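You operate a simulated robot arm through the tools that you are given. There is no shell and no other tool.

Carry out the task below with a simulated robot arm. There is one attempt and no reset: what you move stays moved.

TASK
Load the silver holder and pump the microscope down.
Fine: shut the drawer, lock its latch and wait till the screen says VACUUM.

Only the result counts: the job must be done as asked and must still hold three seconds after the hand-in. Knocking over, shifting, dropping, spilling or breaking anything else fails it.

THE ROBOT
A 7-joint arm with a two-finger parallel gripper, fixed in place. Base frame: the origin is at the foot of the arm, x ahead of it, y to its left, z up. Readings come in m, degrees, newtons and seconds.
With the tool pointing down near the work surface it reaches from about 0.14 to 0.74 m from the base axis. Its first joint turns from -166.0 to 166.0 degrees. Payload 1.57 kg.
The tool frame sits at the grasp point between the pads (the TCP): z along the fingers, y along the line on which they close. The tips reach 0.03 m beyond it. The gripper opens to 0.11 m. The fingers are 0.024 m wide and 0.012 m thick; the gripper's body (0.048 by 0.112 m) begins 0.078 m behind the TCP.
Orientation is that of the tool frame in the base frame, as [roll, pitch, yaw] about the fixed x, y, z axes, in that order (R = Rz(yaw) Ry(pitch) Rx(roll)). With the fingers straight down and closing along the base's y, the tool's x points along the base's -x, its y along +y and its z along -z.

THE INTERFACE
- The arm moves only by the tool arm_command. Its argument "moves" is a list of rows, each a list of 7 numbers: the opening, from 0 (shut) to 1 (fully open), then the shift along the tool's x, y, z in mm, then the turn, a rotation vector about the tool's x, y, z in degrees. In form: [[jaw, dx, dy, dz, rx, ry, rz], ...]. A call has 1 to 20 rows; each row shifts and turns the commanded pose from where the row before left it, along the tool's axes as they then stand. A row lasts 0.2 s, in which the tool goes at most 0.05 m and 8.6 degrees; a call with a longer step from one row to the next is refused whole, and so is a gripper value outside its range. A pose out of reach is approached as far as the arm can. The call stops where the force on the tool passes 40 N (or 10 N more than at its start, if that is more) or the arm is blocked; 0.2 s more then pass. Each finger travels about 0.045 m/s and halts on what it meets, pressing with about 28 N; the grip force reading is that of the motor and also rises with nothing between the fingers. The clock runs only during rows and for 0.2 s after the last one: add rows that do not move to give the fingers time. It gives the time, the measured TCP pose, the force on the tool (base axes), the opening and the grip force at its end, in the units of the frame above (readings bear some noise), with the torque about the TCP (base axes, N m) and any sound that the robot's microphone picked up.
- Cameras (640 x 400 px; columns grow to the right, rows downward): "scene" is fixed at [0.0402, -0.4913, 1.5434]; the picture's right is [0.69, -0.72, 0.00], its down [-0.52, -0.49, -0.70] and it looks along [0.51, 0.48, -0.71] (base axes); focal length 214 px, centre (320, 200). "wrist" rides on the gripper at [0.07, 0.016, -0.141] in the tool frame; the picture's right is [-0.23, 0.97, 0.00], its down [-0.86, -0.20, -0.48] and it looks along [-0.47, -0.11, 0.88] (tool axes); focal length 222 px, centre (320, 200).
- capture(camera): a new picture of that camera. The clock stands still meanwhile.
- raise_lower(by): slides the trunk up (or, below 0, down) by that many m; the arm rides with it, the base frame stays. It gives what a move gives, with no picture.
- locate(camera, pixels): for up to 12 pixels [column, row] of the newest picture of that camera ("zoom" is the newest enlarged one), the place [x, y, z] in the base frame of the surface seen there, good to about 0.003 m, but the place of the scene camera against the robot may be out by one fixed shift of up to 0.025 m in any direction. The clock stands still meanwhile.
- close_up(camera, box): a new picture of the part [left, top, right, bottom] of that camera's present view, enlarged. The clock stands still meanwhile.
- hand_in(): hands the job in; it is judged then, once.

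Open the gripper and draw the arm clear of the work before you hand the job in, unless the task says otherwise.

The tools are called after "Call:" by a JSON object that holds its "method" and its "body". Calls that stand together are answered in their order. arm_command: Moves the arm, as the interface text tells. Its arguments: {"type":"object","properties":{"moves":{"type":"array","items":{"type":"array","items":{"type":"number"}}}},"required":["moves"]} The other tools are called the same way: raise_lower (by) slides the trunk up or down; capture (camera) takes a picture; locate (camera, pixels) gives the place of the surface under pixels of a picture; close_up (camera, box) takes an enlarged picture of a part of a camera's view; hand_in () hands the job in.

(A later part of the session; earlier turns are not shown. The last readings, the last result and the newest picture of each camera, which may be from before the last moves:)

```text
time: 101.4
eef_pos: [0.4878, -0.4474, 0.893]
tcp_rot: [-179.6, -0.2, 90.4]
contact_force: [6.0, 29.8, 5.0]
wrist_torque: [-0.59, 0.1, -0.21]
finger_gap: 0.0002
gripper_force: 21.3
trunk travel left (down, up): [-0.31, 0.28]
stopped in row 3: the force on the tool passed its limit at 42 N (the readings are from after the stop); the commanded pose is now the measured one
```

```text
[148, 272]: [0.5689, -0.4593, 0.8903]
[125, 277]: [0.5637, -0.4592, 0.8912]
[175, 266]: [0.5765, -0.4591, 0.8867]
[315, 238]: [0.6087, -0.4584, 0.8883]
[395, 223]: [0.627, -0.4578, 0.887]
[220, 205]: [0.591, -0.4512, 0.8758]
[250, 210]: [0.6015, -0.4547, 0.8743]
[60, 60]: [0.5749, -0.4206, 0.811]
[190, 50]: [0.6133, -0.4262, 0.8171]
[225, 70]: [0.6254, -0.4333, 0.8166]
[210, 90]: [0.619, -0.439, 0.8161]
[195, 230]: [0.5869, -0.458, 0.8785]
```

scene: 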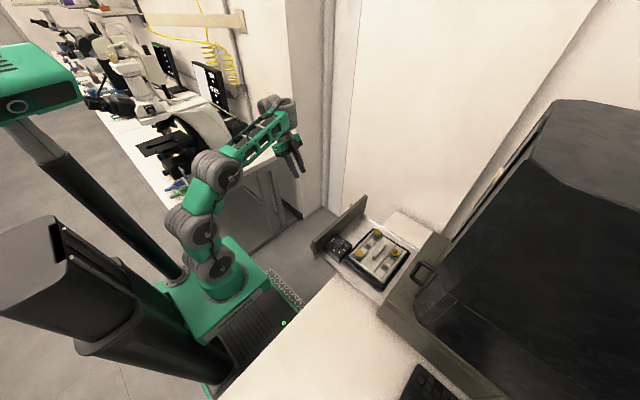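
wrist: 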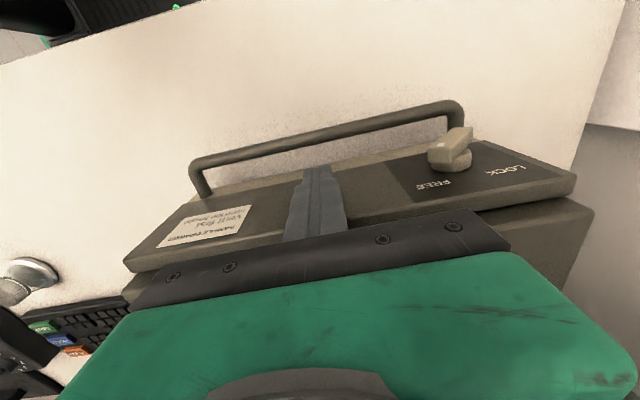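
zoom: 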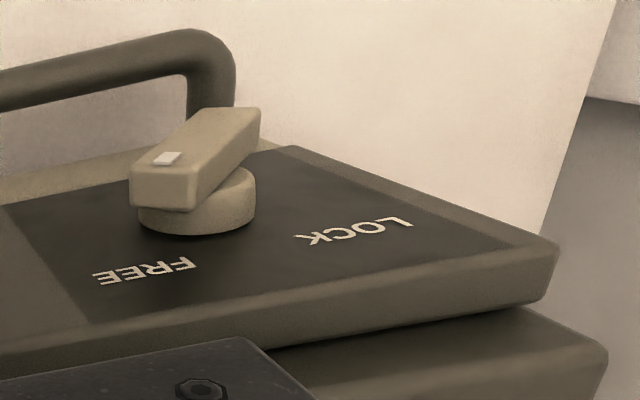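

The lever is symmetric about its axis ≈(0.5895, 0.866), half-length ≈22 mm, half-width ≈7 mm; pointer at -45° (FREE), LOCK at +45°. I'll back off from the panel, then raise the trunk so that the arm has more reach at x≈0.58.

Call:
{"method": "arm_command", "body": {"moves": [[0, 10, 0, 0, 0, 0, 0], [0, 20, 0, -10, 0, 0, 0], [0, 30, 0, -20, 0, 0, 0], [0, 20, 0, -20, 0, 0, 0], [0, 0, 0, 0, 0, 0, 0]]}}

Call:
{"method": "raise_lower", "body": {"by": 0.14}}

Call:
{"method": "capture", "body": {"camera": "scene"}}

Call:
{"method": "capture", "body": {"camera": "wrist"}}

```text
time: 102.6
eef_pos: [0.4863, -0.3697, 0.9405]
tcp_rot: [-179.8, -0.1, 90.2]
contact_force: [0.7, -0.9, -0.5]
wrist_torque: [0.0, -0.01, 0.0]
finger_gap: 0.0001
gripper_force: 21.4
trunk travel left (down, up): [-0.31, 0.28]
```

```text
time: 104.3
eef_pos: [0.486, -0.3712, 1.0798]
tcp_rot: [-179.8, -0.2, 90.2]
contact_force: [-0.7, 0.7, 0.5]
wrist_torque: [0.02, -0.01, 0.02]
finger_gap: 0.0
gripper_force: 21.2
trunk travel left (down, up): [-0.45, 0.14]
```

```text
taken
```

scene: 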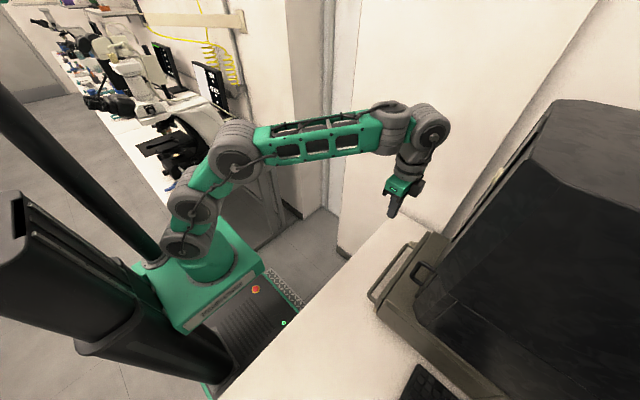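

```text
taken
```

wrist: 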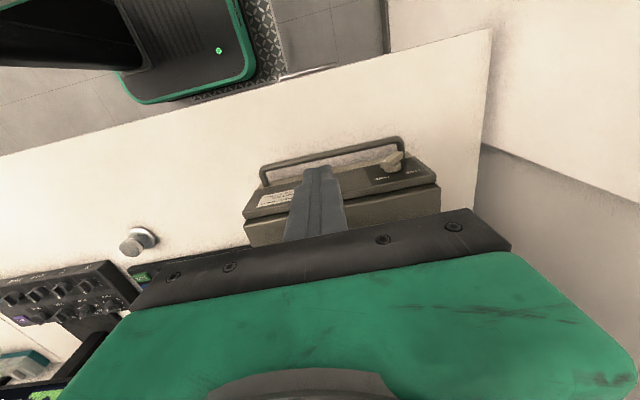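

The drawer stays shut. I'll descend and move to just left (-x side) of the lever's pointer end, staying above the panel top first.

Call:
{"method": "arm_command", "body": {"moves": [[0, 0, 10, 20, 0, 0, 0], [0, 0, 15, 30, 0, 0, 0], [0, -10, 15, 30, 0, 0, 0], [0, -15, 15, 30, 0, 0, 0], [0, -15, 10, 15, 0, 0, 0], [0, -10, 0, 0, 0, 0, 0], [0, -8, 0, 0, 0, 0, 0], [0, 0, 0, 0, 0, 0, 0]]}}

Call:
{"method": "capture", "body": {"camera": "wrist"}}

Call:
{"method": "close_up", "body": {"camera": "wrist", "box": [260, 110, 480, 250]}}

```text
time: 106.1
eef_pos: [0.5506, -0.4282, 0.9543]
tcp_rot: [-179.7, -0.2, 90.2]
contact_force: [-0.8, 0.0, -0.1]
wrist_torque: [-0.02, -0.01, -0.01]
finger_gap: 0.0
gripper_force: 22.2
trunk travel left (down, up): [-0.45, 0.14]
```

```text
taken
```

wrist: 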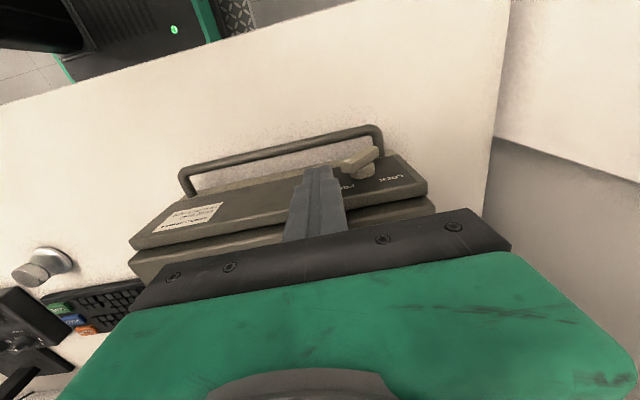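

```text
2.86 times, centred on (370, 180) of wrist
```

zoom: 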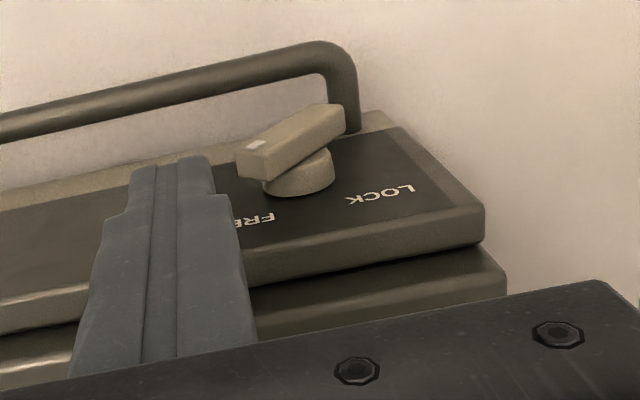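

The fingertip is just left of the lever's pointer end. I'll check the fingertip and lever coordinates before lowering.

Call:
{"method": "locate", "body": {"camera": "zoom", "pixels": [[205, 162], [140, 172], [172, 165], [222, 210], [243, 165], [300, 130], [335, 110], [270, 145], [240, 152], [300, 185], [272, 186], [330, 165]]}}

```text
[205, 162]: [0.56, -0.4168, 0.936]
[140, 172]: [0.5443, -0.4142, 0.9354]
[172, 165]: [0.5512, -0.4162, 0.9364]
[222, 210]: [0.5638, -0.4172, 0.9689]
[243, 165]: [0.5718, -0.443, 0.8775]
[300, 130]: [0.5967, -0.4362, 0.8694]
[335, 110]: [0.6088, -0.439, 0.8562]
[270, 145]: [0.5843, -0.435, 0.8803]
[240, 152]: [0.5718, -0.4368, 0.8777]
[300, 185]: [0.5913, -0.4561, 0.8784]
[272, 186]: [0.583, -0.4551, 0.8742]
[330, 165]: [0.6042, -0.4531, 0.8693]
```

Lowering to tip z≈0.874 beside the pointer end, with a 3 mm shift toward the panel.

Call:
{"method": "arm_command", "body": {"moves": [[0, -3, 0, 0, 0, 0, 0], [0, 0, 0, 20, 0, 0, 0], [0, 0, 0, 20, 0, 0, 0], [0, 0, 0, 10, 0, 0, 0], [0, 0, 0, 0, 0, 0, 0]]}}

Call:
{"method": "close_up", "body": {"camera": "wrist", "box": [260, 100, 500, 250]}}

```text
time: 107.3
eef_pos: [0.5501, -0.431, 0.9045]
tcp_rot: [-179.7, -0.2, 90.2]
contact_force: [0.5, 0.6, 0.5]
wrist_torque: [-0.02, 0.0, -0.02]
finger_gap: 0.0001
gripper_force: 21.3
trunk travel left (down, up): [-0.45, 0.14]
```

```text
2.67 times, centred on (380, 175) of wrist
```

zoom: 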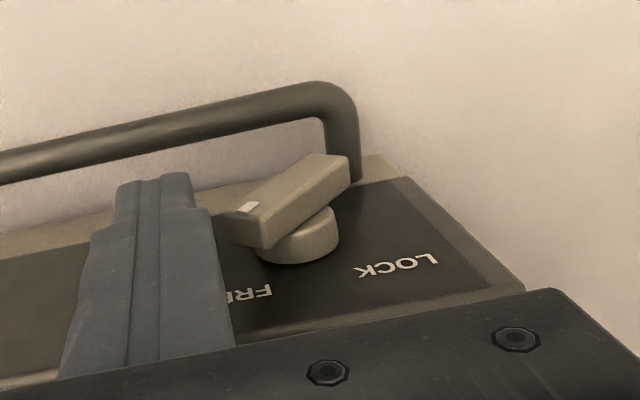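

Fingertip beside the pointer end. Pushing toward +x in small steps.

Call:
{"method": "arm_command", "body": {"moves": [[0, 0, 3, 0, 0, 0, 0], [0, 0, 3, 0, 0, 0, 0], [0, 0, 2, 0, 0, 0, 0], [0, 0, 2, 0, 0, 0, 0], [0, 0, 2, 0, 0, 0, 0], [0, 0, 2, 0, 0, 0, 0], [0, 0, 0, 0, 0, 0, 0]]}}

Call:
{"method": "close_up", "body": {"camera": "wrist", "box": [260, 100, 500, 250]}}

```text
time: 108.9
eef_pos: [0.5631, -0.4304, 0.9085]
tcp_rot: [179.9, 0.0, 90.1]
contact_force: [-28.1, 2.3, 27.1]
wrist_torque: [-0.18, 0.49, -0.24]
finger_gap: 0.0
gripper_force: 21.5
trunk travel left (down, up): [-0.45, 0.14]
```

```text
2.67 times, centred on (380, 175) of wrist
```

zoom: 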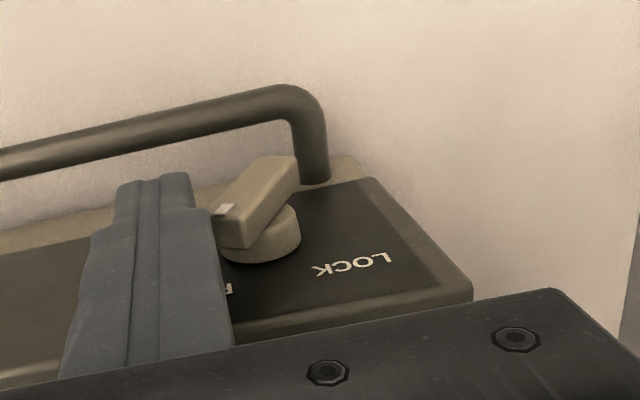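

The tip rode on the end face (force -28/+27 N along the bar), though the lever seems to have turned a little. I'll back off 5 mm, lower 5 mm so that the finger's side bears on the pointer's flank, and look.

Call:
{"method": "arm_command", "body": {"moves": [[0, 0, -3, 0, 0, 0, 0], [0, 0, -3, 0, 0, 0, 0], [0, 0, 0, 5, 0, 0, 0], [0, 0, 0, 0, 0, 0, 0]]}}

Call:
{"method": "close_up", "body": {"camera": "wrist", "box": [290, 120, 430, 230]}}

Call:
{"method": "locate", "body": {"camera": "zoom", "pixels": [[160, 120], [200, 140], [300, 60], [240, 60], [210, 110], [250, 90], [100, 110], [280, 180], [230, 190]]}}

```text
time: 109.9
eef_pos: [0.5587, -0.4308, 0.9001]
tcp_rot: [-179.9, -0.1, 90.3]
contact_force: [-12.1, -0.8, 12.8]
wrist_torque: [-0.18, 0.26, -0.17]
finger_gap: 0.0002
gripper_force: 21.4
trunk travel left (down, up): [-0.45, 0.14]
```

```text
3.64 times, centred on (360, 175) of wrist
```

zoom: 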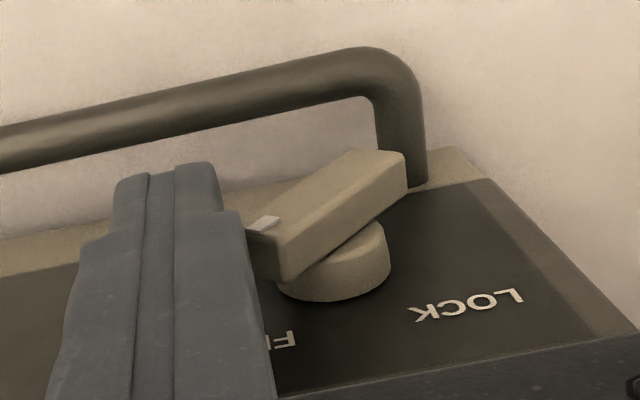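

```text
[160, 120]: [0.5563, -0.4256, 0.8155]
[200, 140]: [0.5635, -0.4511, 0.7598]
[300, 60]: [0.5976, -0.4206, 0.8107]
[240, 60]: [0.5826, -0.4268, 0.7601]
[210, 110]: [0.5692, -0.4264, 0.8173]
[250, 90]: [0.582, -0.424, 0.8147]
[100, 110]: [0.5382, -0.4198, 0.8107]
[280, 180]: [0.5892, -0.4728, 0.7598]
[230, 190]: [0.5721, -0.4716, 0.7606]
```

Still some force at the pointer end. I'll locate the lever's corners in this zoom to get its present angle.

Call:
{"method": "locate", "body": {"camera": "zoom", "pixels": [[262, 224], [290, 225], [320, 200], [350, 165], [395, 160], [285, 262], [330, 225], [385, 178], [262, 255], [300, 285], [215, 210], [190, 170]]}}

```text
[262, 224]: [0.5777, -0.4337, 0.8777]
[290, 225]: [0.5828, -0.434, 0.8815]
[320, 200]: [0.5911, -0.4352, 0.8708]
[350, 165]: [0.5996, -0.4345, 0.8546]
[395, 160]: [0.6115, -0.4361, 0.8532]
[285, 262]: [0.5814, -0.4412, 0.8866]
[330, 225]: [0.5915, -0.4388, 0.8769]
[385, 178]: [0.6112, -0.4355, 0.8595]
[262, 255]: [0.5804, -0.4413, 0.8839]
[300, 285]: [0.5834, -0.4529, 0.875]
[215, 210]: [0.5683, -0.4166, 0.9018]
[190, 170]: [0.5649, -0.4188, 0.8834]
```

The lever is at -45° still; contact friction dragged the finger. I'll push along the arc that the pointer corner follows (right and up together) to avoid slipping.

Call:
{"method": "arm_command", "body": {"moves": [[0, 0, 1.7, -2.5, 0, 0, 0], [0, 0, 1.7, -2.5, 0, 0, 0], [0, 0, 2.3, -2, 0, 0, 0], [0, 0, 2.3, -1.9, 0, 0, 0], [0, 0, 2.7, -1.3, 0, 0, 0], [0, 0, 2.7, -1.3, 0, 0, 0], [0, 0, 0, 0, 0, 0, 0]]}}

Call:
{"method": "close_up", "body": {"camera": "wrist", "box": [290, 120, 430, 230]}}

```text
time: 111.5
eef_pos: [0.5726, -0.4304, 0.9104]
tcp_rot: [-179.8, -0.2, 90.2]
contact_force: [1.3, -0.5, -0.7]
wrist_torque: [-0.01, 0.01, -0.01]
finger_gap: 0.0002
gripper_force: 21.4
trunk travel left (down, up): [-0.45, 0.14]
```

```text
3.64 times, centred on (360, 175) of wrist
```

zoom: 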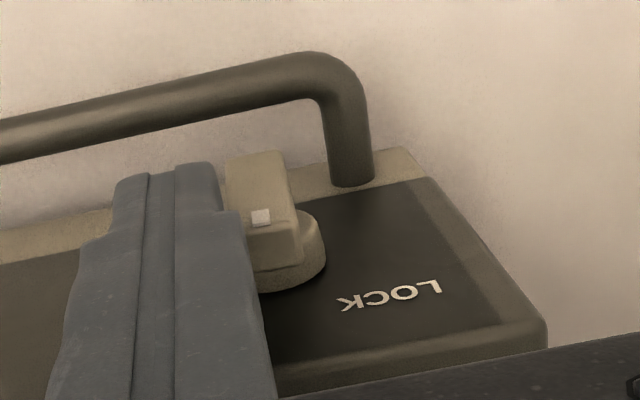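

The lever is now about upright and turning freely. Continuing the arc toward LOCK.

Call:
{"method": "arm_command", "body": {"moves": [[0, 0, 2.4, -0.6, 0, 0, 0], [0, 0, 2.4, -0.5, 0, 0, 0], [0, 0, 2.4, 0, 0, 0, 0], [0, 0, 2.4, 0, 0, 0, 0], [0, 0, 2.4, 0.5, 0, 0, 0], [0, 0, 2.2, 0.7, 0, 0, 0], [0, 0, 0, 0, 0, 0, 0]]}}

Call:
{"method": "close_up", "body": {"camera": "wrist", "box": [290, 120, 430, 230]}}

```text
time: 113.1
eef_pos: [0.5847, -0.4298, 0.9101]
tcp_rot: [-179.8, -0.2, 90.2]
contact_force: [-0.1, -0.1, -0.3]
wrist_torque: [0.01, 0.01, 0.01]
finger_gap: 0.0
gripper_force: 21.3
trunk travel left (down, up): [-0.45, 0.14]
```

```text
3.64 times, centred on (360, 175) of wrist
```

zoom: 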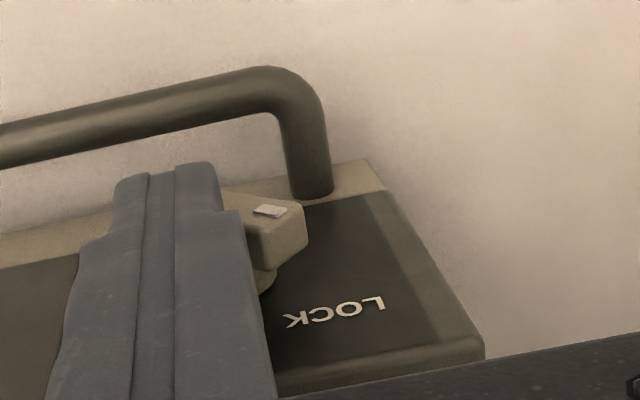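

The pointer has swung over to the +x side. I'll locate its end and check the angle against LOCK.

Call:
{"method": "locate", "body": {"camera": "zoom", "pixels": [[268, 211], [255, 205], [285, 218], [298, 212], [265, 235], [295, 240], [235, 200], [270, 275], [290, 318], [380, 303]]}}

Call:
{"method": "capture", "body": {"camera": "scene"}}

```text
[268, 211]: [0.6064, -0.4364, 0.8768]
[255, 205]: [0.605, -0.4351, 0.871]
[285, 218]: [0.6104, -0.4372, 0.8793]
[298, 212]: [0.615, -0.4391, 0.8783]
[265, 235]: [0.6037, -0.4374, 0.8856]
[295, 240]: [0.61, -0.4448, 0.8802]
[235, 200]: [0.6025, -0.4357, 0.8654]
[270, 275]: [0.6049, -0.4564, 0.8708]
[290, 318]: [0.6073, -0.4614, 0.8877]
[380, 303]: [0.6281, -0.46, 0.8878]
```

```text
taken
```

scene: 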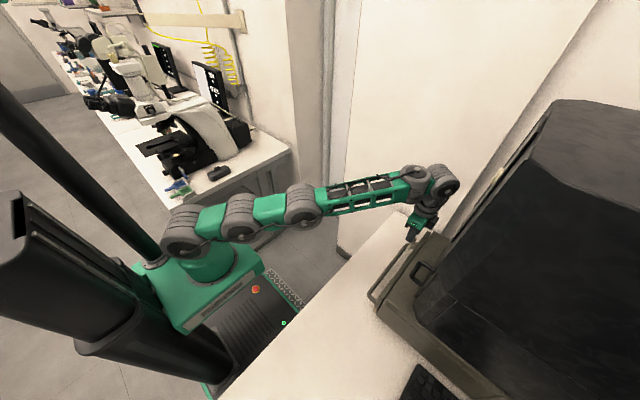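

Pointer end mid-point is about (20,16) mm from the axis, i.e. roughly 45–52° toward LOCK. I'll nudge a little further to feel whether there is an end stop.

Call:
{"method": "arm_command", "body": {"moves": [[0, 0, 1, 0.5, 0, 0, 0], [0, 0, 1, 0.5, 0, 0, 0], [0, 0, 0, 0, 0, 0, 0]]}}

Call:
{"method": "close_up", "body": {"camera": "wrist", "box": [290, 120, 430, 230]}}

```text
time: 113.9
eef_pos: [0.586, -0.4296, 0.9103]
tcp_rot: [-179.8, -0.2, 90.2]
contact_force: [0.1, -0.3, -0.2]
wrist_torque: [0.02, -0.01, 0.0]
finger_gap: 0.0
gripper_force: 21.0
trunk travel left (down, up): [-0.45, 0.14]
```

```text
3.64 times, centred on (360, 175) of wrist
```

zoom: 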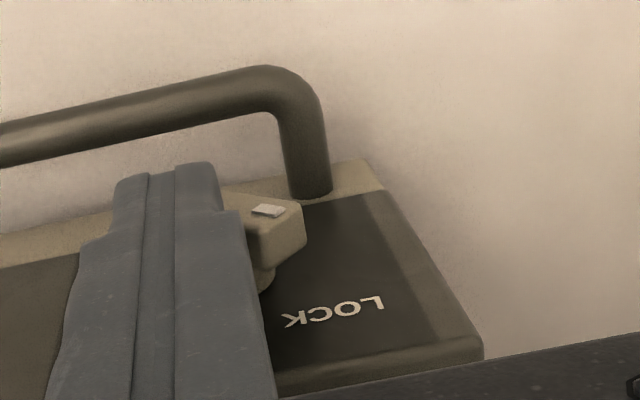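

No force any more, so the lever seems to have settled in a detent. I'll back the finger off and look at the lever and panel.

Call:
{"method": "arm_command", "body": {"moves": [[0, 0, -4, -2, 0, 0, 0], [0, 0, -4, -10, 0, 0, 0], [0, 10, -6, -20, 0, 0, 0], [0, 25, -10, -15, 0, 0, 0], [0, 30, -10, 0, 0, 0, 0], [0, 0, 0, 0, 0, 0, 0]]}}

Call:
{"method": "capture", "body": {"camera": "wrist"}}

Call:
{"method": "close_up", "body": {"camera": "wrist", "box": [280, 110, 480, 250]}}

```text
time: 115.3
eef_pos: [0.555, -0.3654, 0.9557]
tcp_rot: [-179.8, -0.1, 90.1]
contact_force: [0.3, -0.2, 0.4]
wrist_torque: [0.01, 0.02, 0.04]
finger_gap: 0.0001
gripper_force: 21.4
trunk travel left (down, up): [-0.45, 0.14]
```

```text
taken
```

wrist: 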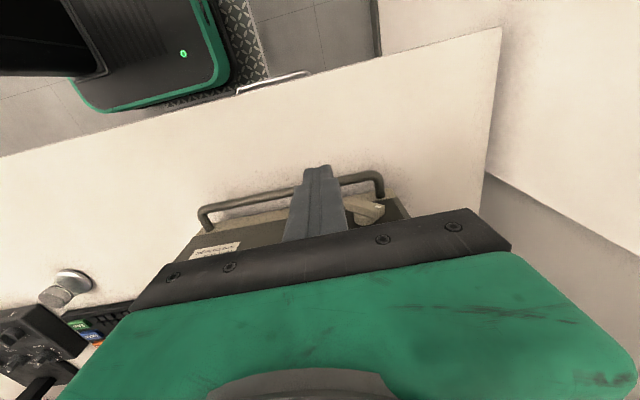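

```text
2.86 times, centred on (380, 180) of wrist
```

zoom: 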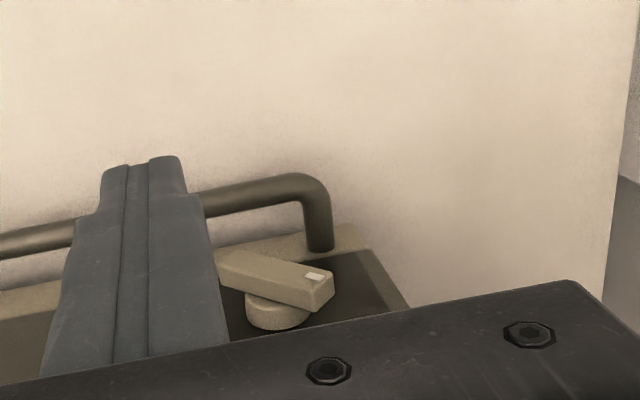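

The lever now points toward LOCK. I'll locate its axis line to check the angle.

Call:
{"method": "locate", "body": {"camera": "zoom", "pixels": [[325, 280], [310, 290], [300, 262], [230, 255], [260, 270], [280, 268], [315, 275], [245, 262], [322, 298], [275, 318], [305, 305], [270, 258]]}}

```text
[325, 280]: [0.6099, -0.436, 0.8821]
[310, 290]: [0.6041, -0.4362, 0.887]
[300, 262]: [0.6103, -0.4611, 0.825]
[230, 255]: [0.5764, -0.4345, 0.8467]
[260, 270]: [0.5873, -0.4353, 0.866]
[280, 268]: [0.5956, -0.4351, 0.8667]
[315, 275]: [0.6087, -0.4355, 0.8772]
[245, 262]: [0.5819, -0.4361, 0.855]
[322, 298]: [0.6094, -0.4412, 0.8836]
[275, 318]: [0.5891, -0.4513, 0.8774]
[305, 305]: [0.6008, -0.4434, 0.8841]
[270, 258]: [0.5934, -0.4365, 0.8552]
```

The lever sits at about +45° (LOCK). Now I'll retreat and pan the wrist camera to the monitor to see the pump state.

Call:
{"method": "arm_command", "body": {"moves": [[0, 10, -10, -30, 0, 0, 0], [0, 10, -20, -35, 0, 0, 0], [0, 10, -30, -35, 0, 0, 0], [0, 5, -35, -35, 0, 0, 0], [0, 0, -40, -25, 0, 0, 0], [0, 0, -40, -15, 0, 0, 0], [0, 0, -40, 0, 0, 0, 0], [0, 0, -40, 0, 0, 0, 0], [0, 0, -30, 0, 0, 0, 0], [0, 0, -20, 0, 0, 0, 0], [0, 0, 0, 0, 0, 0, 0]]}}

Call:
{"method": "arm_command", "body": {"moves": [[0, 0, 0, 0, 0, 0, -7.5], [0, 0, 0, 0, 0, 0, -7.5], [0, 0, 0, 0, 0, 0, -7.5], [0, 0, 0, 0, 0, 0, -7.5], [0, 0, 0, 0, 0, 0, -7.5], [0, 0, 0, 0, 0, 0, -7.5], [0, 0, 0, 0, 0, 0, -7.5], [0, 0, 0, 0, 0, 0, -7.5], [0, 0, 0, 0, 0, 0, -7.5], [0, 0, 0, 0, 6, 0, 0], [0, 0, 0, 0, 6, 0, 0], [0, 0, 0, 0, 6, 0, 0], [0, 0, 0, 0, 6, 0, 0], [0, 0, 0, 0, 6, 0, 0], [0, 0, 0, 0, 0, 0, 0]]}}

Call:
{"method": "capture", "body": {"camera": "wrist"}}

Call:
{"method": "capture", "body": {"camera": "scene"}}

```text
time: 117.7
eef_pos: [0.2505, -0.3336, 1.1312]
tcp_rot: [-179.7, -0.1, 90.2]
contact_force: [-0.5, 0.2, 0.4]
wrist_torque: [-0.03, -0.01, 0.03]
finger_gap: 0.0
gripper_force: 21.3
trunk travel left (down, up): [-0.45, 0.14]
```

```text
time: 120.9
eef_pos: [0.2542, -0.3363, 1.1345]
tcp_rot: [-153.1, 0.3, 157.7]
contact_force: [-0.6, -0.4, 0.0]
wrist_torque: [0.0, -0.01, 0.01]
finger_gap: 0.0
gripper_force: 21.6
out of reach, approached as far as the arm can: row 10
trunk travel left (down, up): [-0.45, 0.14]
```

```text
taken
```

wrist: 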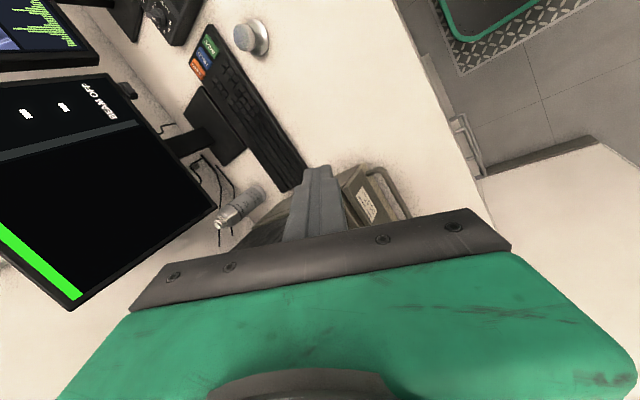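

```text
taken
```

scene: 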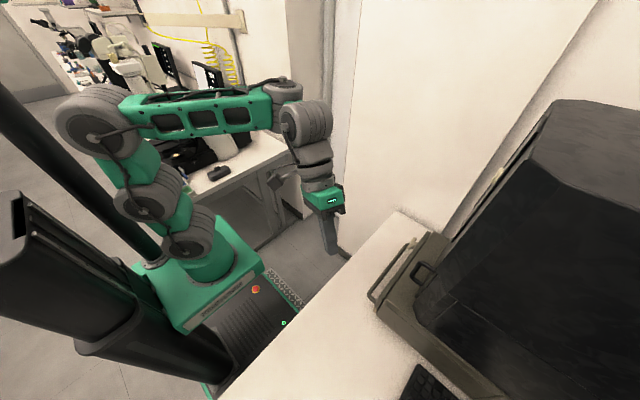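

BEAM OFF is visible at about (97,98), but the screen's left part is cut off. Zooming in on what is visible.

Call:
{"method": "close_up", "body": {"camera": "wrist", "box": [0, 60, 220, 310]}}

Call:
{"method": "close_up", "body": {"camera": "wrist", "box": [0, 70, 140, 180]}}

```text
1.60 times, centred on (110, 185) of wrist
```

zoom: 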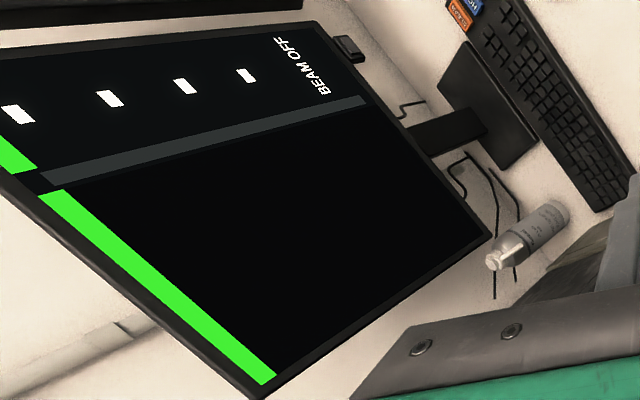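

```text
3.64 times, centred on (70, 125) of wrist
```

zoom: 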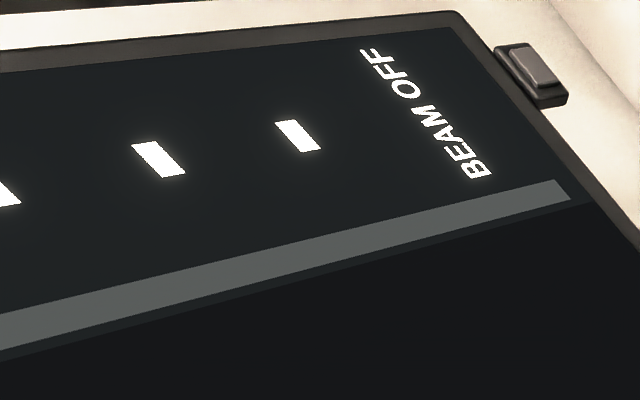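

Still BEAM OFF and nothing about vacuum yet. I'll turn the camera about 35° further toward the monitors to see the complete screens.

Call:
{"method": "arm_command", "body": {"moves": [[0, 0, 0, 0, 0, 0, 6], [0, 0, 0, 0, 0, 0, 6], [0, 0, 0, 0, 0, 0, 6], [0, 0, 0, 0, 0, 0, 6], [0, 0, 0, 0, 0, 0, 6], [0, 0, 0, 0, 0, 0, 5], [0, 0, 0, 0, 0, 0, 0]]}}

Call:
{"method": "capture", "body": {"camera": "wrist"}}

```text
time: 122.5
eef_pos: [0.2542, -0.3365, 1.1364]
tcp_rot: [-157.7, 15.3, 125.7]
contact_force: [0.2, -0.4, -0.3]
wrist_torque: [-0.02, -0.03, 0.03]
finger_gap: 0.0
gripper_force: 21.8
trunk travel left (down, up): [-0.45, 0.14]
```

```text
taken
```

wrist: 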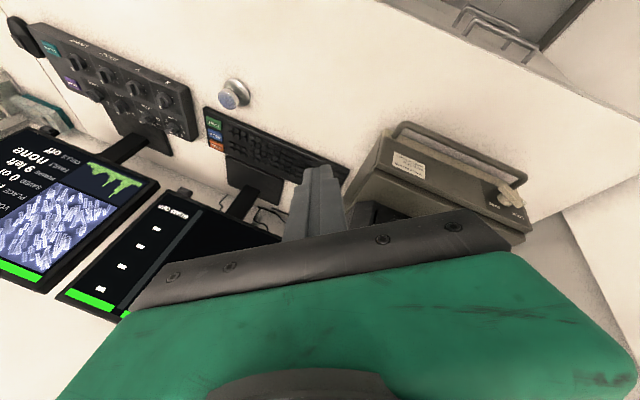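

Both monitors are now in view. Zooming in on each.

Call:
{"method": "close_up", "body": {"camera": "wrist", "box": [0, 120, 170, 310]}}

Call:
{"method": "close_up", "body": {"camera": "wrist", "box": [50, 180, 210, 320]}}

Call:
{"method": "close_up", "body": {"camera": "wrist", "box": [0, 20, 260, 180]}}

```text
2.11 times, centred on (85, 215) of wrist
```

zoom: 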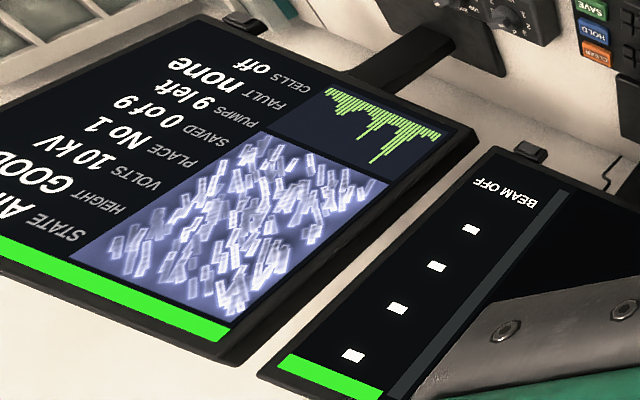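

```text
2.86 times, centred on (130, 250) of wrist
```

zoom: 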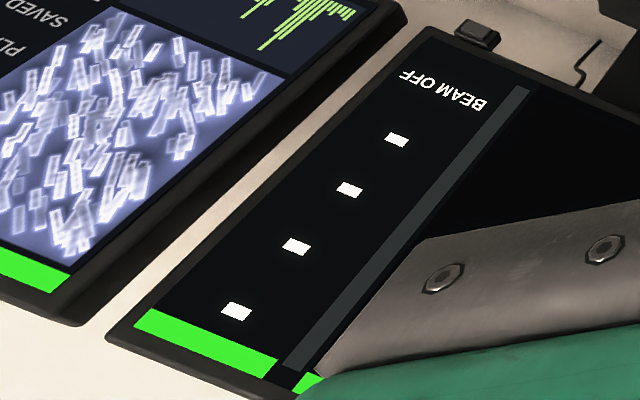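

```text
2.46 times, centred on (130, 100) of wrist
```

zoom: 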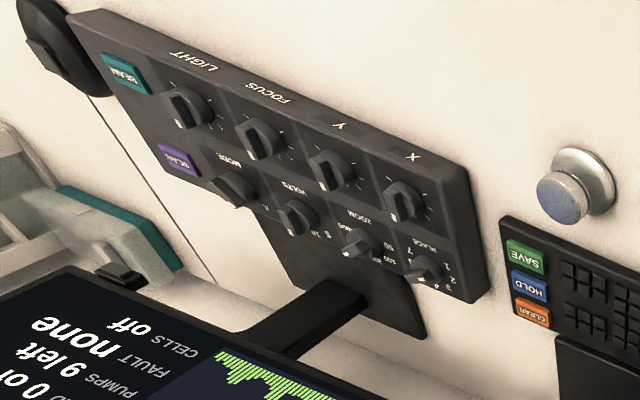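

The left monitor shows the microscope state: HEIGHT "GOOD…", FAULT none, PUMPS 9 left, and STATE "A…" cut off. I'll turn a bit more to read it in full, and read the purple button.

Call:
{"method": "arm_command", "body": {"moves": [[0, 0, 0, 0, 0, 0, 6], [0, 0, 0, 0, 0, 0, 6], [0, 0, 0, 0, 0, 0, 5], [0, 0, 0, 0, 0, 0, 0]]}}

Call:
{"method": "capture", "body": {"camera": "wrist"}}

Call:
{"method": "close_up", "body": {"camera": "wrist", "box": [0, 110, 200, 290]}}

Call:
{"method": "close_up", "body": {"camera": "wrist", "box": [60, 0, 200, 110]}}

```text
time: 123.5
eef_pos: [0.2539, -0.3368, 1.1359]
tcp_rot: [-163.0, 21.0, 108.7]
contact_force: [-0.5, -0.3, 1.5]
wrist_torque: [-0.03, -0.02, 0.03]
finger_gap: 0.0
gripper_force: 21.3
trunk travel left (down, up): [-0.45, 0.14]
```

```text
taken
```

wrist: 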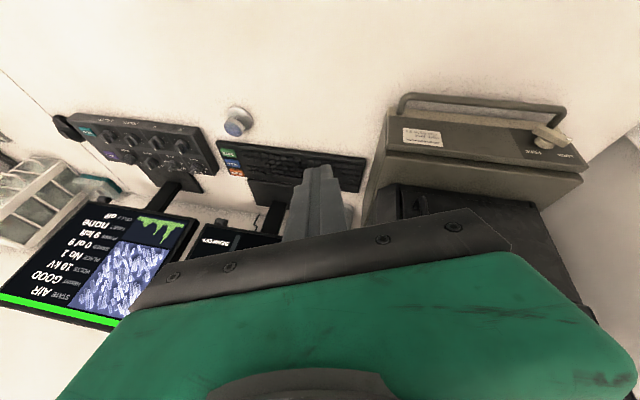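

```text
2.22 times, centred on (100, 200) of wrist
```

zoom: 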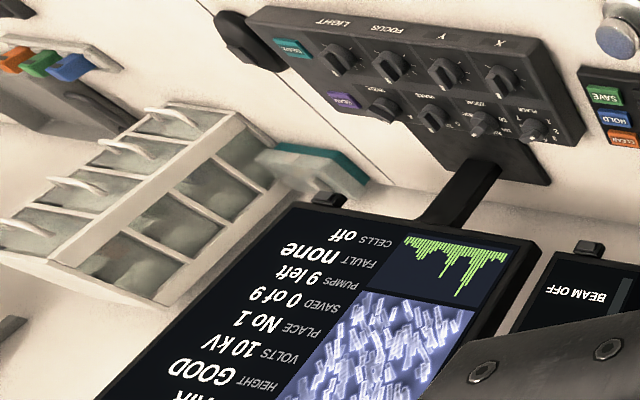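

```text
3.64 times, centred on (130, 55) of wrist
```

zoom: 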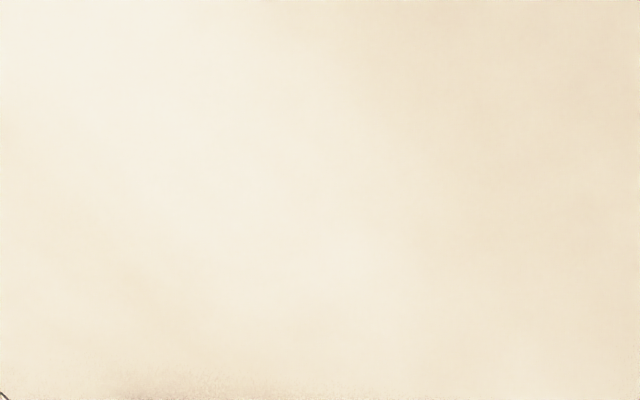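

STATE reads AIR and HEIGHT GOOD. I'll zoom on the control panel's buttons, and on the latch lever from here.

Call:
{"method": "close_up", "body": {"camera": "wrist", "box": [55, 105, 145, 180]}}

Call:
{"method": "close_up", "body": {"camera": "wrist", "box": [130, 115, 250, 200]}}

Call:
{"method": "close_up", "body": {"camera": "wrist", "box": [390, 90, 600, 220]}}

Call:
{"method": "close_up", "body": {"camera": "wrist", "box": [0, 220, 160, 340]}}

```text
5.33 times, centred on (100, 142) of wrist
```

zoom: 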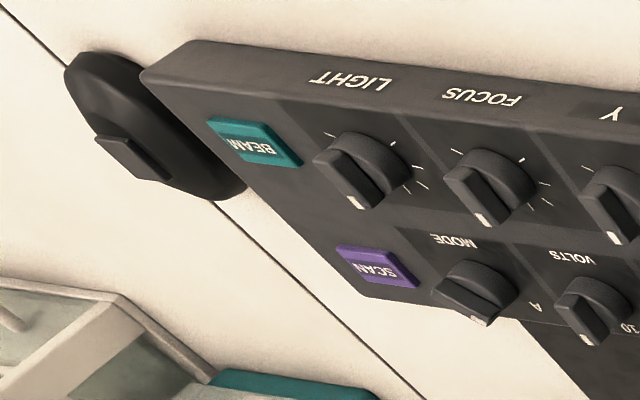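

```text
4.71 times, centred on (190, 158) of wrist
```

zoom: 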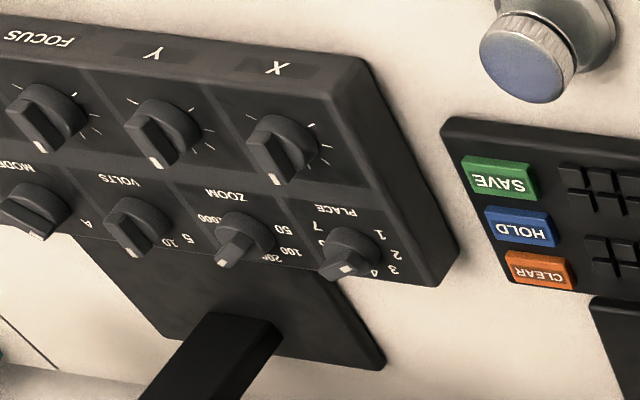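

```text
3.05 times, centred on (495, 155) of wrist
```

zoom: 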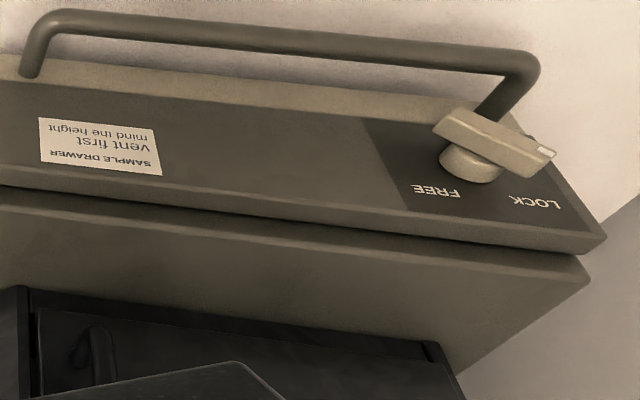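

```text
3.33 times, centred on (80, 280) of wrist
```

zoom: 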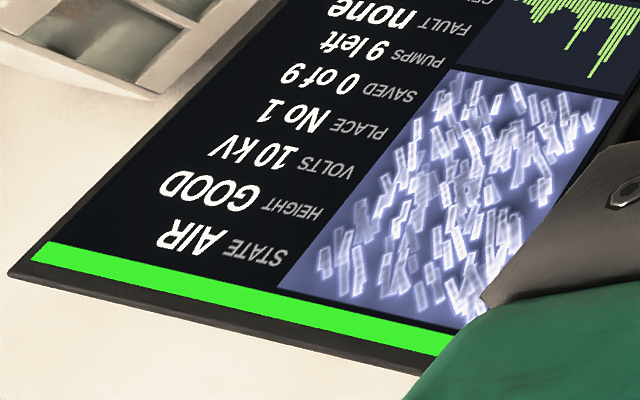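

STATE is still AIR. I'll check the lever's exact angle, since it may be off the LOCK mark, and look at the silver knob by the keyboard.

Call:
{"method": "close_up", "body": {"camera": "wrist", "box": [515, 110, 595, 170]}}

Call:
{"method": "locate", "body": {"camera": "zoom", "pixels": [[110, 150], [180, 130], [250, 190], [300, 190], [330, 260], [380, 250], [200, 180], [280, 230], [350, 235], [150, 150], [400, 240], [300, 330]]}}

Call:
{"method": "close_up", "body": {"camera": "wrist", "box": [200, 90, 280, 150]}}

```text
6.67 times, centred on (555, 140) of wrist
```

zoom: 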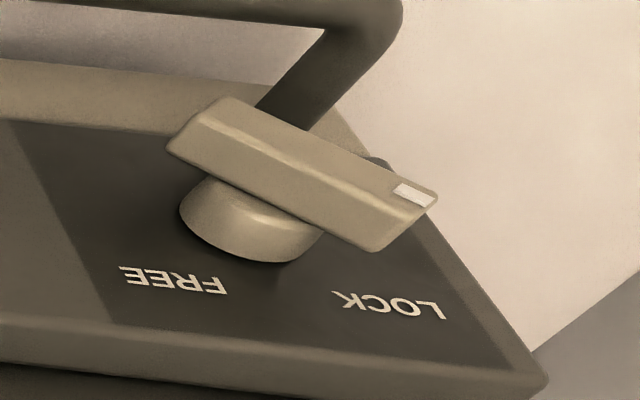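

```text
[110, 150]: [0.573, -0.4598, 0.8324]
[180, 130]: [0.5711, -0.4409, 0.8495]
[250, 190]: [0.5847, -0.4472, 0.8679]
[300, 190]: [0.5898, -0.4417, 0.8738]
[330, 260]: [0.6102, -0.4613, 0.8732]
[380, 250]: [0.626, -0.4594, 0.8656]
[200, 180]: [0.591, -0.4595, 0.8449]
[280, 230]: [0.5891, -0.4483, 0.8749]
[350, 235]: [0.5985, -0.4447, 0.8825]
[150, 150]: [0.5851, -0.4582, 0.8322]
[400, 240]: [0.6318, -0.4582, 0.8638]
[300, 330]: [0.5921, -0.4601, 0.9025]
```

```text
6.67 times, centred on (240, 120) of wrist
```

zoom: 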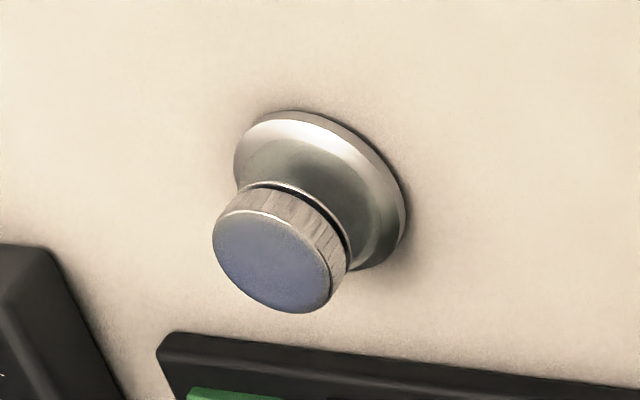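

I'll locate the lever's front-face corners in a fresh zoom for an accurate angle.

Call:
{"method": "close_up", "body": {"camera": "wrist", "box": [530, 115, 580, 155]}}

Call:
{"method": "locate", "body": {"camera": "zoom", "pixels": [[70, 150], [145, 95], [200, 130], [300, 185], [400, 235], [470, 285], [370, 320], [420, 300], [250, 210], [150, 165], [330, 230], [440, 270]]}}

```text
10.00 times, centred on (555, 135) of wrist
```

zoom: 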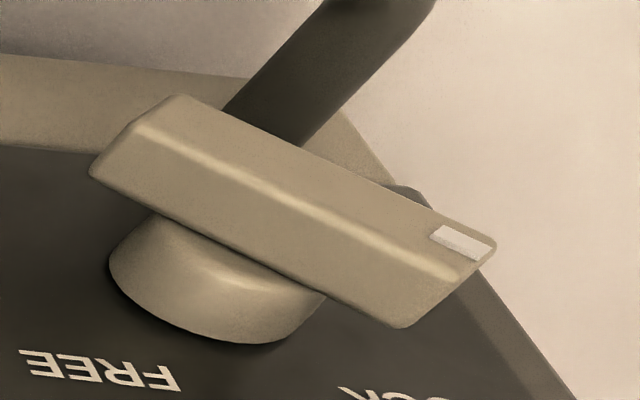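

```text
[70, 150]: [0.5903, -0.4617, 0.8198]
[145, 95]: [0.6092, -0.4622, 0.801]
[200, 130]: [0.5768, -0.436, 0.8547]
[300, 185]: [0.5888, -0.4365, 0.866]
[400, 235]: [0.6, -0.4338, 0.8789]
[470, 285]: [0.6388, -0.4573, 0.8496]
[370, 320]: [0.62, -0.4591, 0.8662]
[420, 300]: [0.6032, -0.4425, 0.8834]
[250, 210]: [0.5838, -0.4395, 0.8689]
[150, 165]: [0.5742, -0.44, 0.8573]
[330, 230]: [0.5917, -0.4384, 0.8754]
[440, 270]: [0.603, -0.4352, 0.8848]
```

The lever is at about +43°, i.e. turned by roughly 87°. I'll wait a few seconds and check whether the state changes from AIR.

Call:
{"method": "arm_command", "body": {"moves": [[0, 0, 0, 0, 0, 0, 0], [0, 0, 0, 0, 0, 0, 0], [0, 0, 0, 0, 0, 0, 0], [0, 0, 0, 0, 0, 0, 0], [0, 0, 0, 0, 0, 0, 0], [0, 0, 0, 0, 0, 0, 0], [0, 0, 0, 0, 0, 0, 0], [0, 0, 0, 0, 0, 0, 0], [0, 0, 0, 0, 0, 0, 0], [0, 0, 0, 0, 0, 0, 0], [0, 0, 0, 0, 0, 0, 0], [0, 0, 0, 0, 0, 0, 0], [0, 0, 0, 0, 0, 0, 0], [0, 0, 0, 0, 0, 0, 0], [0, 0, 0, 0, 0, 0, 0], [0, 0, 0, 0, 0, 0, 0], [0, 0, 0, 0, 0, 0, 0], [0, 0, 0, 0, 0, 0, 0], [0, 0, 0, 0, 0, 0, 0], [0, 0, 0, 0, 0, 0, 0]]}}

Call:
{"method": "close_up", "body": {"camera": "wrist", "box": [0, 180, 200, 340]}}

```text
time: 127.7
eef_pos: [0.2537, -0.3355, 1.1363]
tcp_rot: [-162.9, 21.0, 108.8]
contact_force: [-0.8, 0.6, 0.0]
wrist_torque: [0.0, 0.01, -0.02]
finger_gap: 0.0
gripper_force: 20.8
trunk travel left (down, up): [-0.45, 0.14]
```

```text
2.50 times, centred on (100, 260) of wrist
```

zoom: 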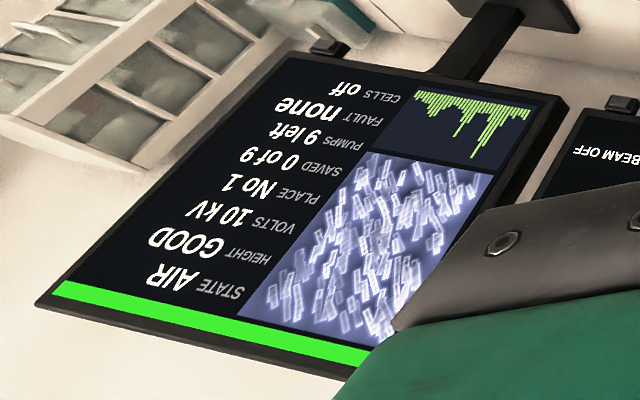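

Still AIR, so either the drawer or latch isn't fully home. I'll inspect the seam between drawer front and scope body.

Call:
{"method": "close_up", "body": {"camera": "wrist", "box": [370, 130, 480, 200]}}

Call:
{"method": "close_up", "body": {"camera": "wrist", "box": [500, 130, 610, 210]}}

Call:
{"method": "close_up", "body": {"camera": "scene", "box": [350, 210, 460, 320]}}

```text
5.71 times, centred on (425, 165) of wrist
```

zoom: 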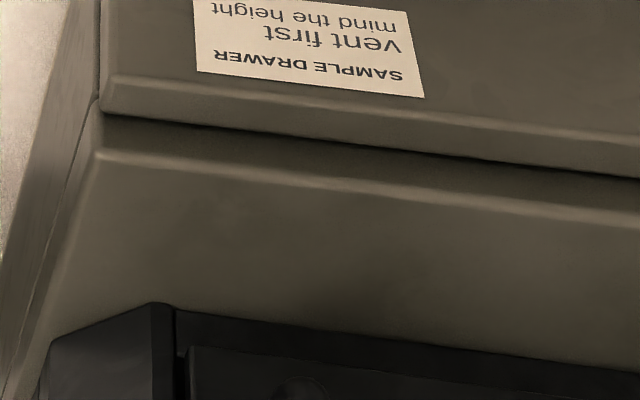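

```text
5.00 times, centred on (555, 170) of wrist
```

zoom: 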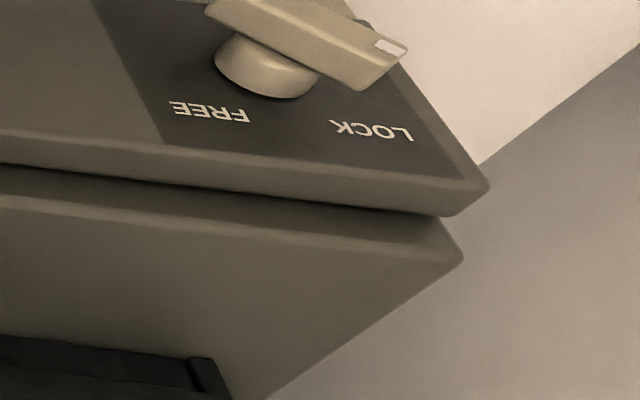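

```text
3.64 times, centred on (405, 265) of scene
```

zoom: 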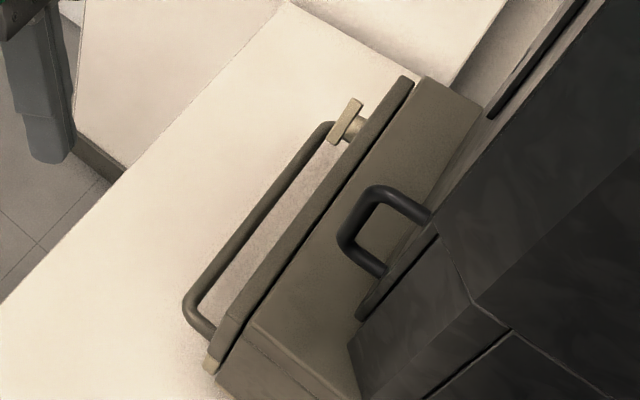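

The drawer looks flush. The lever may be just short of its locked end, so I'll level the tool again, return to the lever and push it further until I feel its stop.

Call:
{"method": "arm_command", "body": {"moves": [[0, 0, 0, 0, -4.14, 5.3, 0], [0, 0, 0, 0, -4.14, 5.3, 0], [0, 0, 0, 0, -4.14, 5.3, 0], [0, 0, 0, 0, -4.14, 5.3, 0], [0, 0, 0, 0, 0, 0, 5.5], [0, 0, 0, 0, 0, 0, 5.5], [0, 0, 0, 0, 0, 0, 5], [0, 0, 0, 0, 0, 0, 0]]}}

```text
time: 129.5
eef_pos: [0.254, -0.3359, 1.1361]
tcp_rot: [179.7, 0.1, 89.6]
contact_force: [-0.1, 0.1, 0.1]
wrist_torque: [0.02, -0.02, 0.03]
finger_gap: 0.0001
gripper_force: 21.8
trunk travel left (down, up): [-0.45, 0.14]
```

Level again at yaw 90°. Moving back above the lever area.

Call:
{"method": "arm_command", "body": {"moves": [[0, 0, 20, 0, 0, 0, 0], [0, 0, 35, 0, 0, 0, 0], [0, 0, 40, 10, 0, 0, 0], [0, 0, 40, 20, 0, 0, 0], [0, 0, 40, 30, 0, 0, 0], [0, 0, 40, 30, 0, 0, 0], [0, 0, 40, 30, 0, 0, 0], [0, -10, 35, 25, 0, 0, 0], [0, -15, 20, 20, 0, 0, 0], [0, -20, 8, 10, 0, 0, 0], [0, -20, 0, 0, 0, 0, 0], [0, 0, 0, 0, 0, 0, 0]]}}

Call:
{"method": "capture", "body": {"camera": "wrist"}}

Call:
{"method": "close_up", "body": {"camera": "wrist", "box": [260, 100, 480, 250]}}

```text
time: 132.1
eef_pos: [0.5705, -0.4015, 0.9648]
tcp_rot: [179.7, 0.0, 89.7]
contact_force: [0.8, 0.1, 0.5]
wrist_torque: [-0.04, 0.03, 0.01]
finger_gap: 0.0002
gripper_force: 20.9
trunk travel left (down, up): [-0.45, 0.14]
```

```text
taken
```

wrist: 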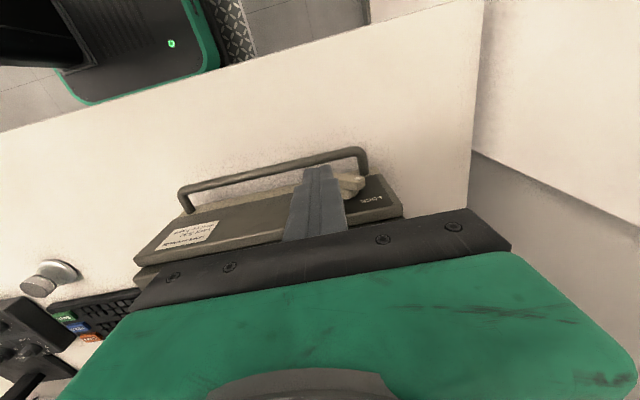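

```text
2.67 times, centred on (370, 175) of wrist
```

zoom: 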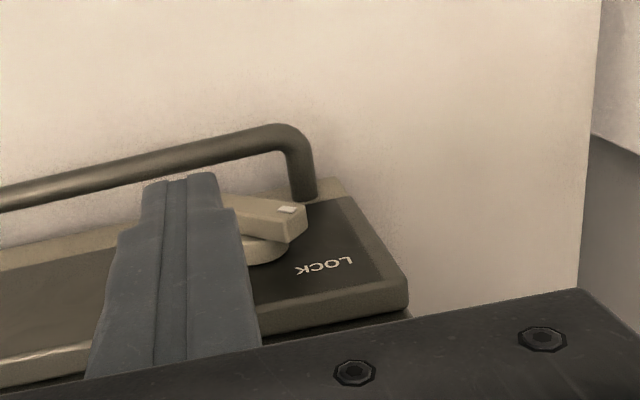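

Descending beside the lever (x≈0.571, z≈0.912), in front of the hub.

Call:
{"method": "arm_command", "body": {"moves": [[0, -15, 0, 0, 0, 0, 0], [0, -14.5, 0, 0, 0, 0, 0], [0, 0, 0, 20, 0, 0, 0], [0, 0, 0, 20, 0, 0, 0], [0, 0, 0, 12, 0, 0, 0], [0, 0, 0, 0, 0, 0, 0]]}}

Call:
{"method": "close_up", "body": {"camera": "wrist", "box": [270, 110, 450, 240]}}

```text
time: 133.5
eef_pos: [0.5711, -0.4301, 0.9105]
tcp_rot: [179.7, 0.0, 89.7]
contact_force: [0.2, -1.0, -0.5]
wrist_torque: [-0.02, -0.01, -0.02]
finger_gap: 0.0001
gripper_force: 20.7
trunk travel left (down, up): [-0.45, 0.14]
```

```text
3.08 times, centred on (360, 175) of wrist
```

zoom: 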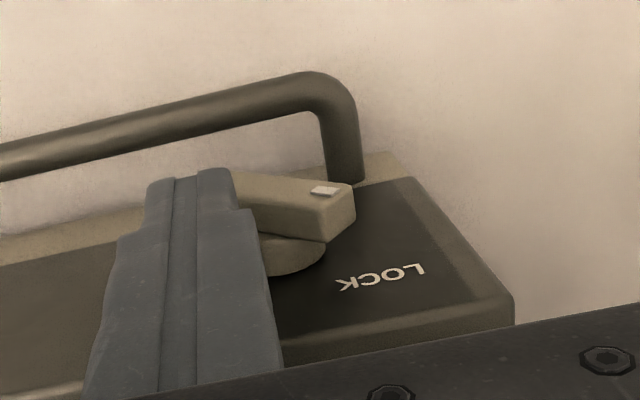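

Pushing +x again, first 12 mm to re-contact, then small steps.

Call:
{"method": "arm_command", "body": {"moves": [[0, 0, 3, 0, 0, 0, 0], [0, 0, 3, 0, 0, 0, 0], [0, 0, 3, 0, 0, 0, 0], [0, 0, 2, 0, 0, 0, 0], [0, 0, 2, 0, 0, 0, 0], [0, 0, 2, 0, 0, 0, 0], [0, 0, 0, 0, 0, 0, 0]]}}

Call:
{"method": "close_up", "body": {"camera": "wrist", "box": [270, 110, 450, 240]}}

```text
time: 135.1
eef_pos: [0.5874, -0.4322, 0.9109]
tcp_rot: [179.6, 0.1, 89.7]
contact_force: [-0.3, 0.3, -0.2]
wrist_torque: [0.01, -0.02, 0.0]
finger_gap: 0.0002
gripper_force: 21.3
trunk travel left (down, up): [-0.45, 0.14]
```

```text
3.08 times, centred on (360, 175) of wrist
```

zoom: 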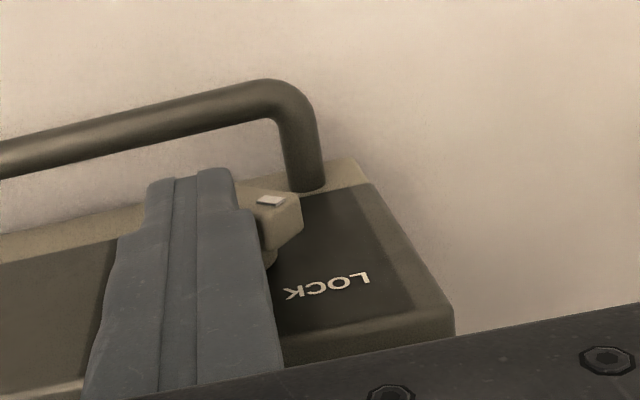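

No contact force yet; continuing with 1.5 mm rows.

Call:
{"method": "arm_command", "body": {"moves": [[0, 0, 1.5, 0, 0, 0, 0], [0, 0, 1.5, 0, 0, 0, 0], [0, 0, 1.5, 0, 0, 0, 0], [0, 0, 0, 0, 0, 0, 0]]}}

Call:
{"method": "close_up", "body": {"camera": "wrist", "box": [270, 110, 450, 240]}}

```text
time: 136.1
eef_pos: [0.5868, -0.431, 0.9109]
tcp_rot: [179.6, 0.1, 89.6]
contact_force: [-4.0, -1.1, 1.3]
wrist_torque: [-0.06, 0.11, -0.03]
finger_gap: 0.0
gripper_force: 21.1
out of reach, approached as far as the arm can: row 2
trunk travel left (down, up): [-0.45, 0.14]
```

```text
3.08 times, centred on (360, 175) of wrist
```

zoom: 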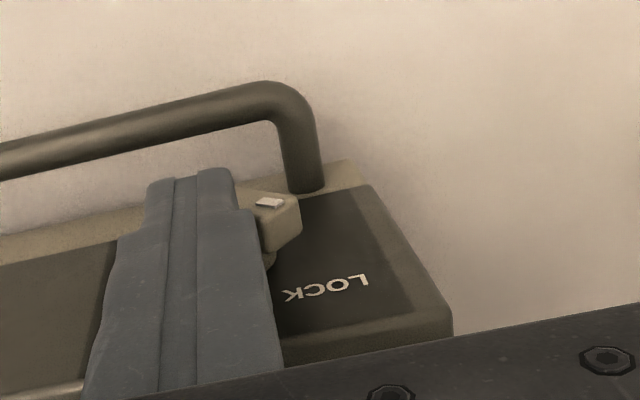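

The arm is at its reach limit in x here, with light 4 N contact. I'll press downward on the pointer's flank instead (1 mm steps), which turns it the same way.

Call:
{"method": "arm_command", "body": {"moves": [[0, 0, 0, 1, 0, 0, 0], [0, 0, 0, 1, 0, 0, 0], [0, 0, 0, 0, 0, 0, 0]]}}

```text
time: 136.9
eef_pos: [0.5865, -0.4301, 0.9113]
tcp_rot: [179.6, 0.2, 89.7]
contact_force: [-5.2, 0.4, 9.5]
wrist_torque: [-0.04, 0.03, 0.01]
finger_gap: 0.0001
gripper_force: 21.0
trunk travel left (down, up): [-0.45, 0.14]
```

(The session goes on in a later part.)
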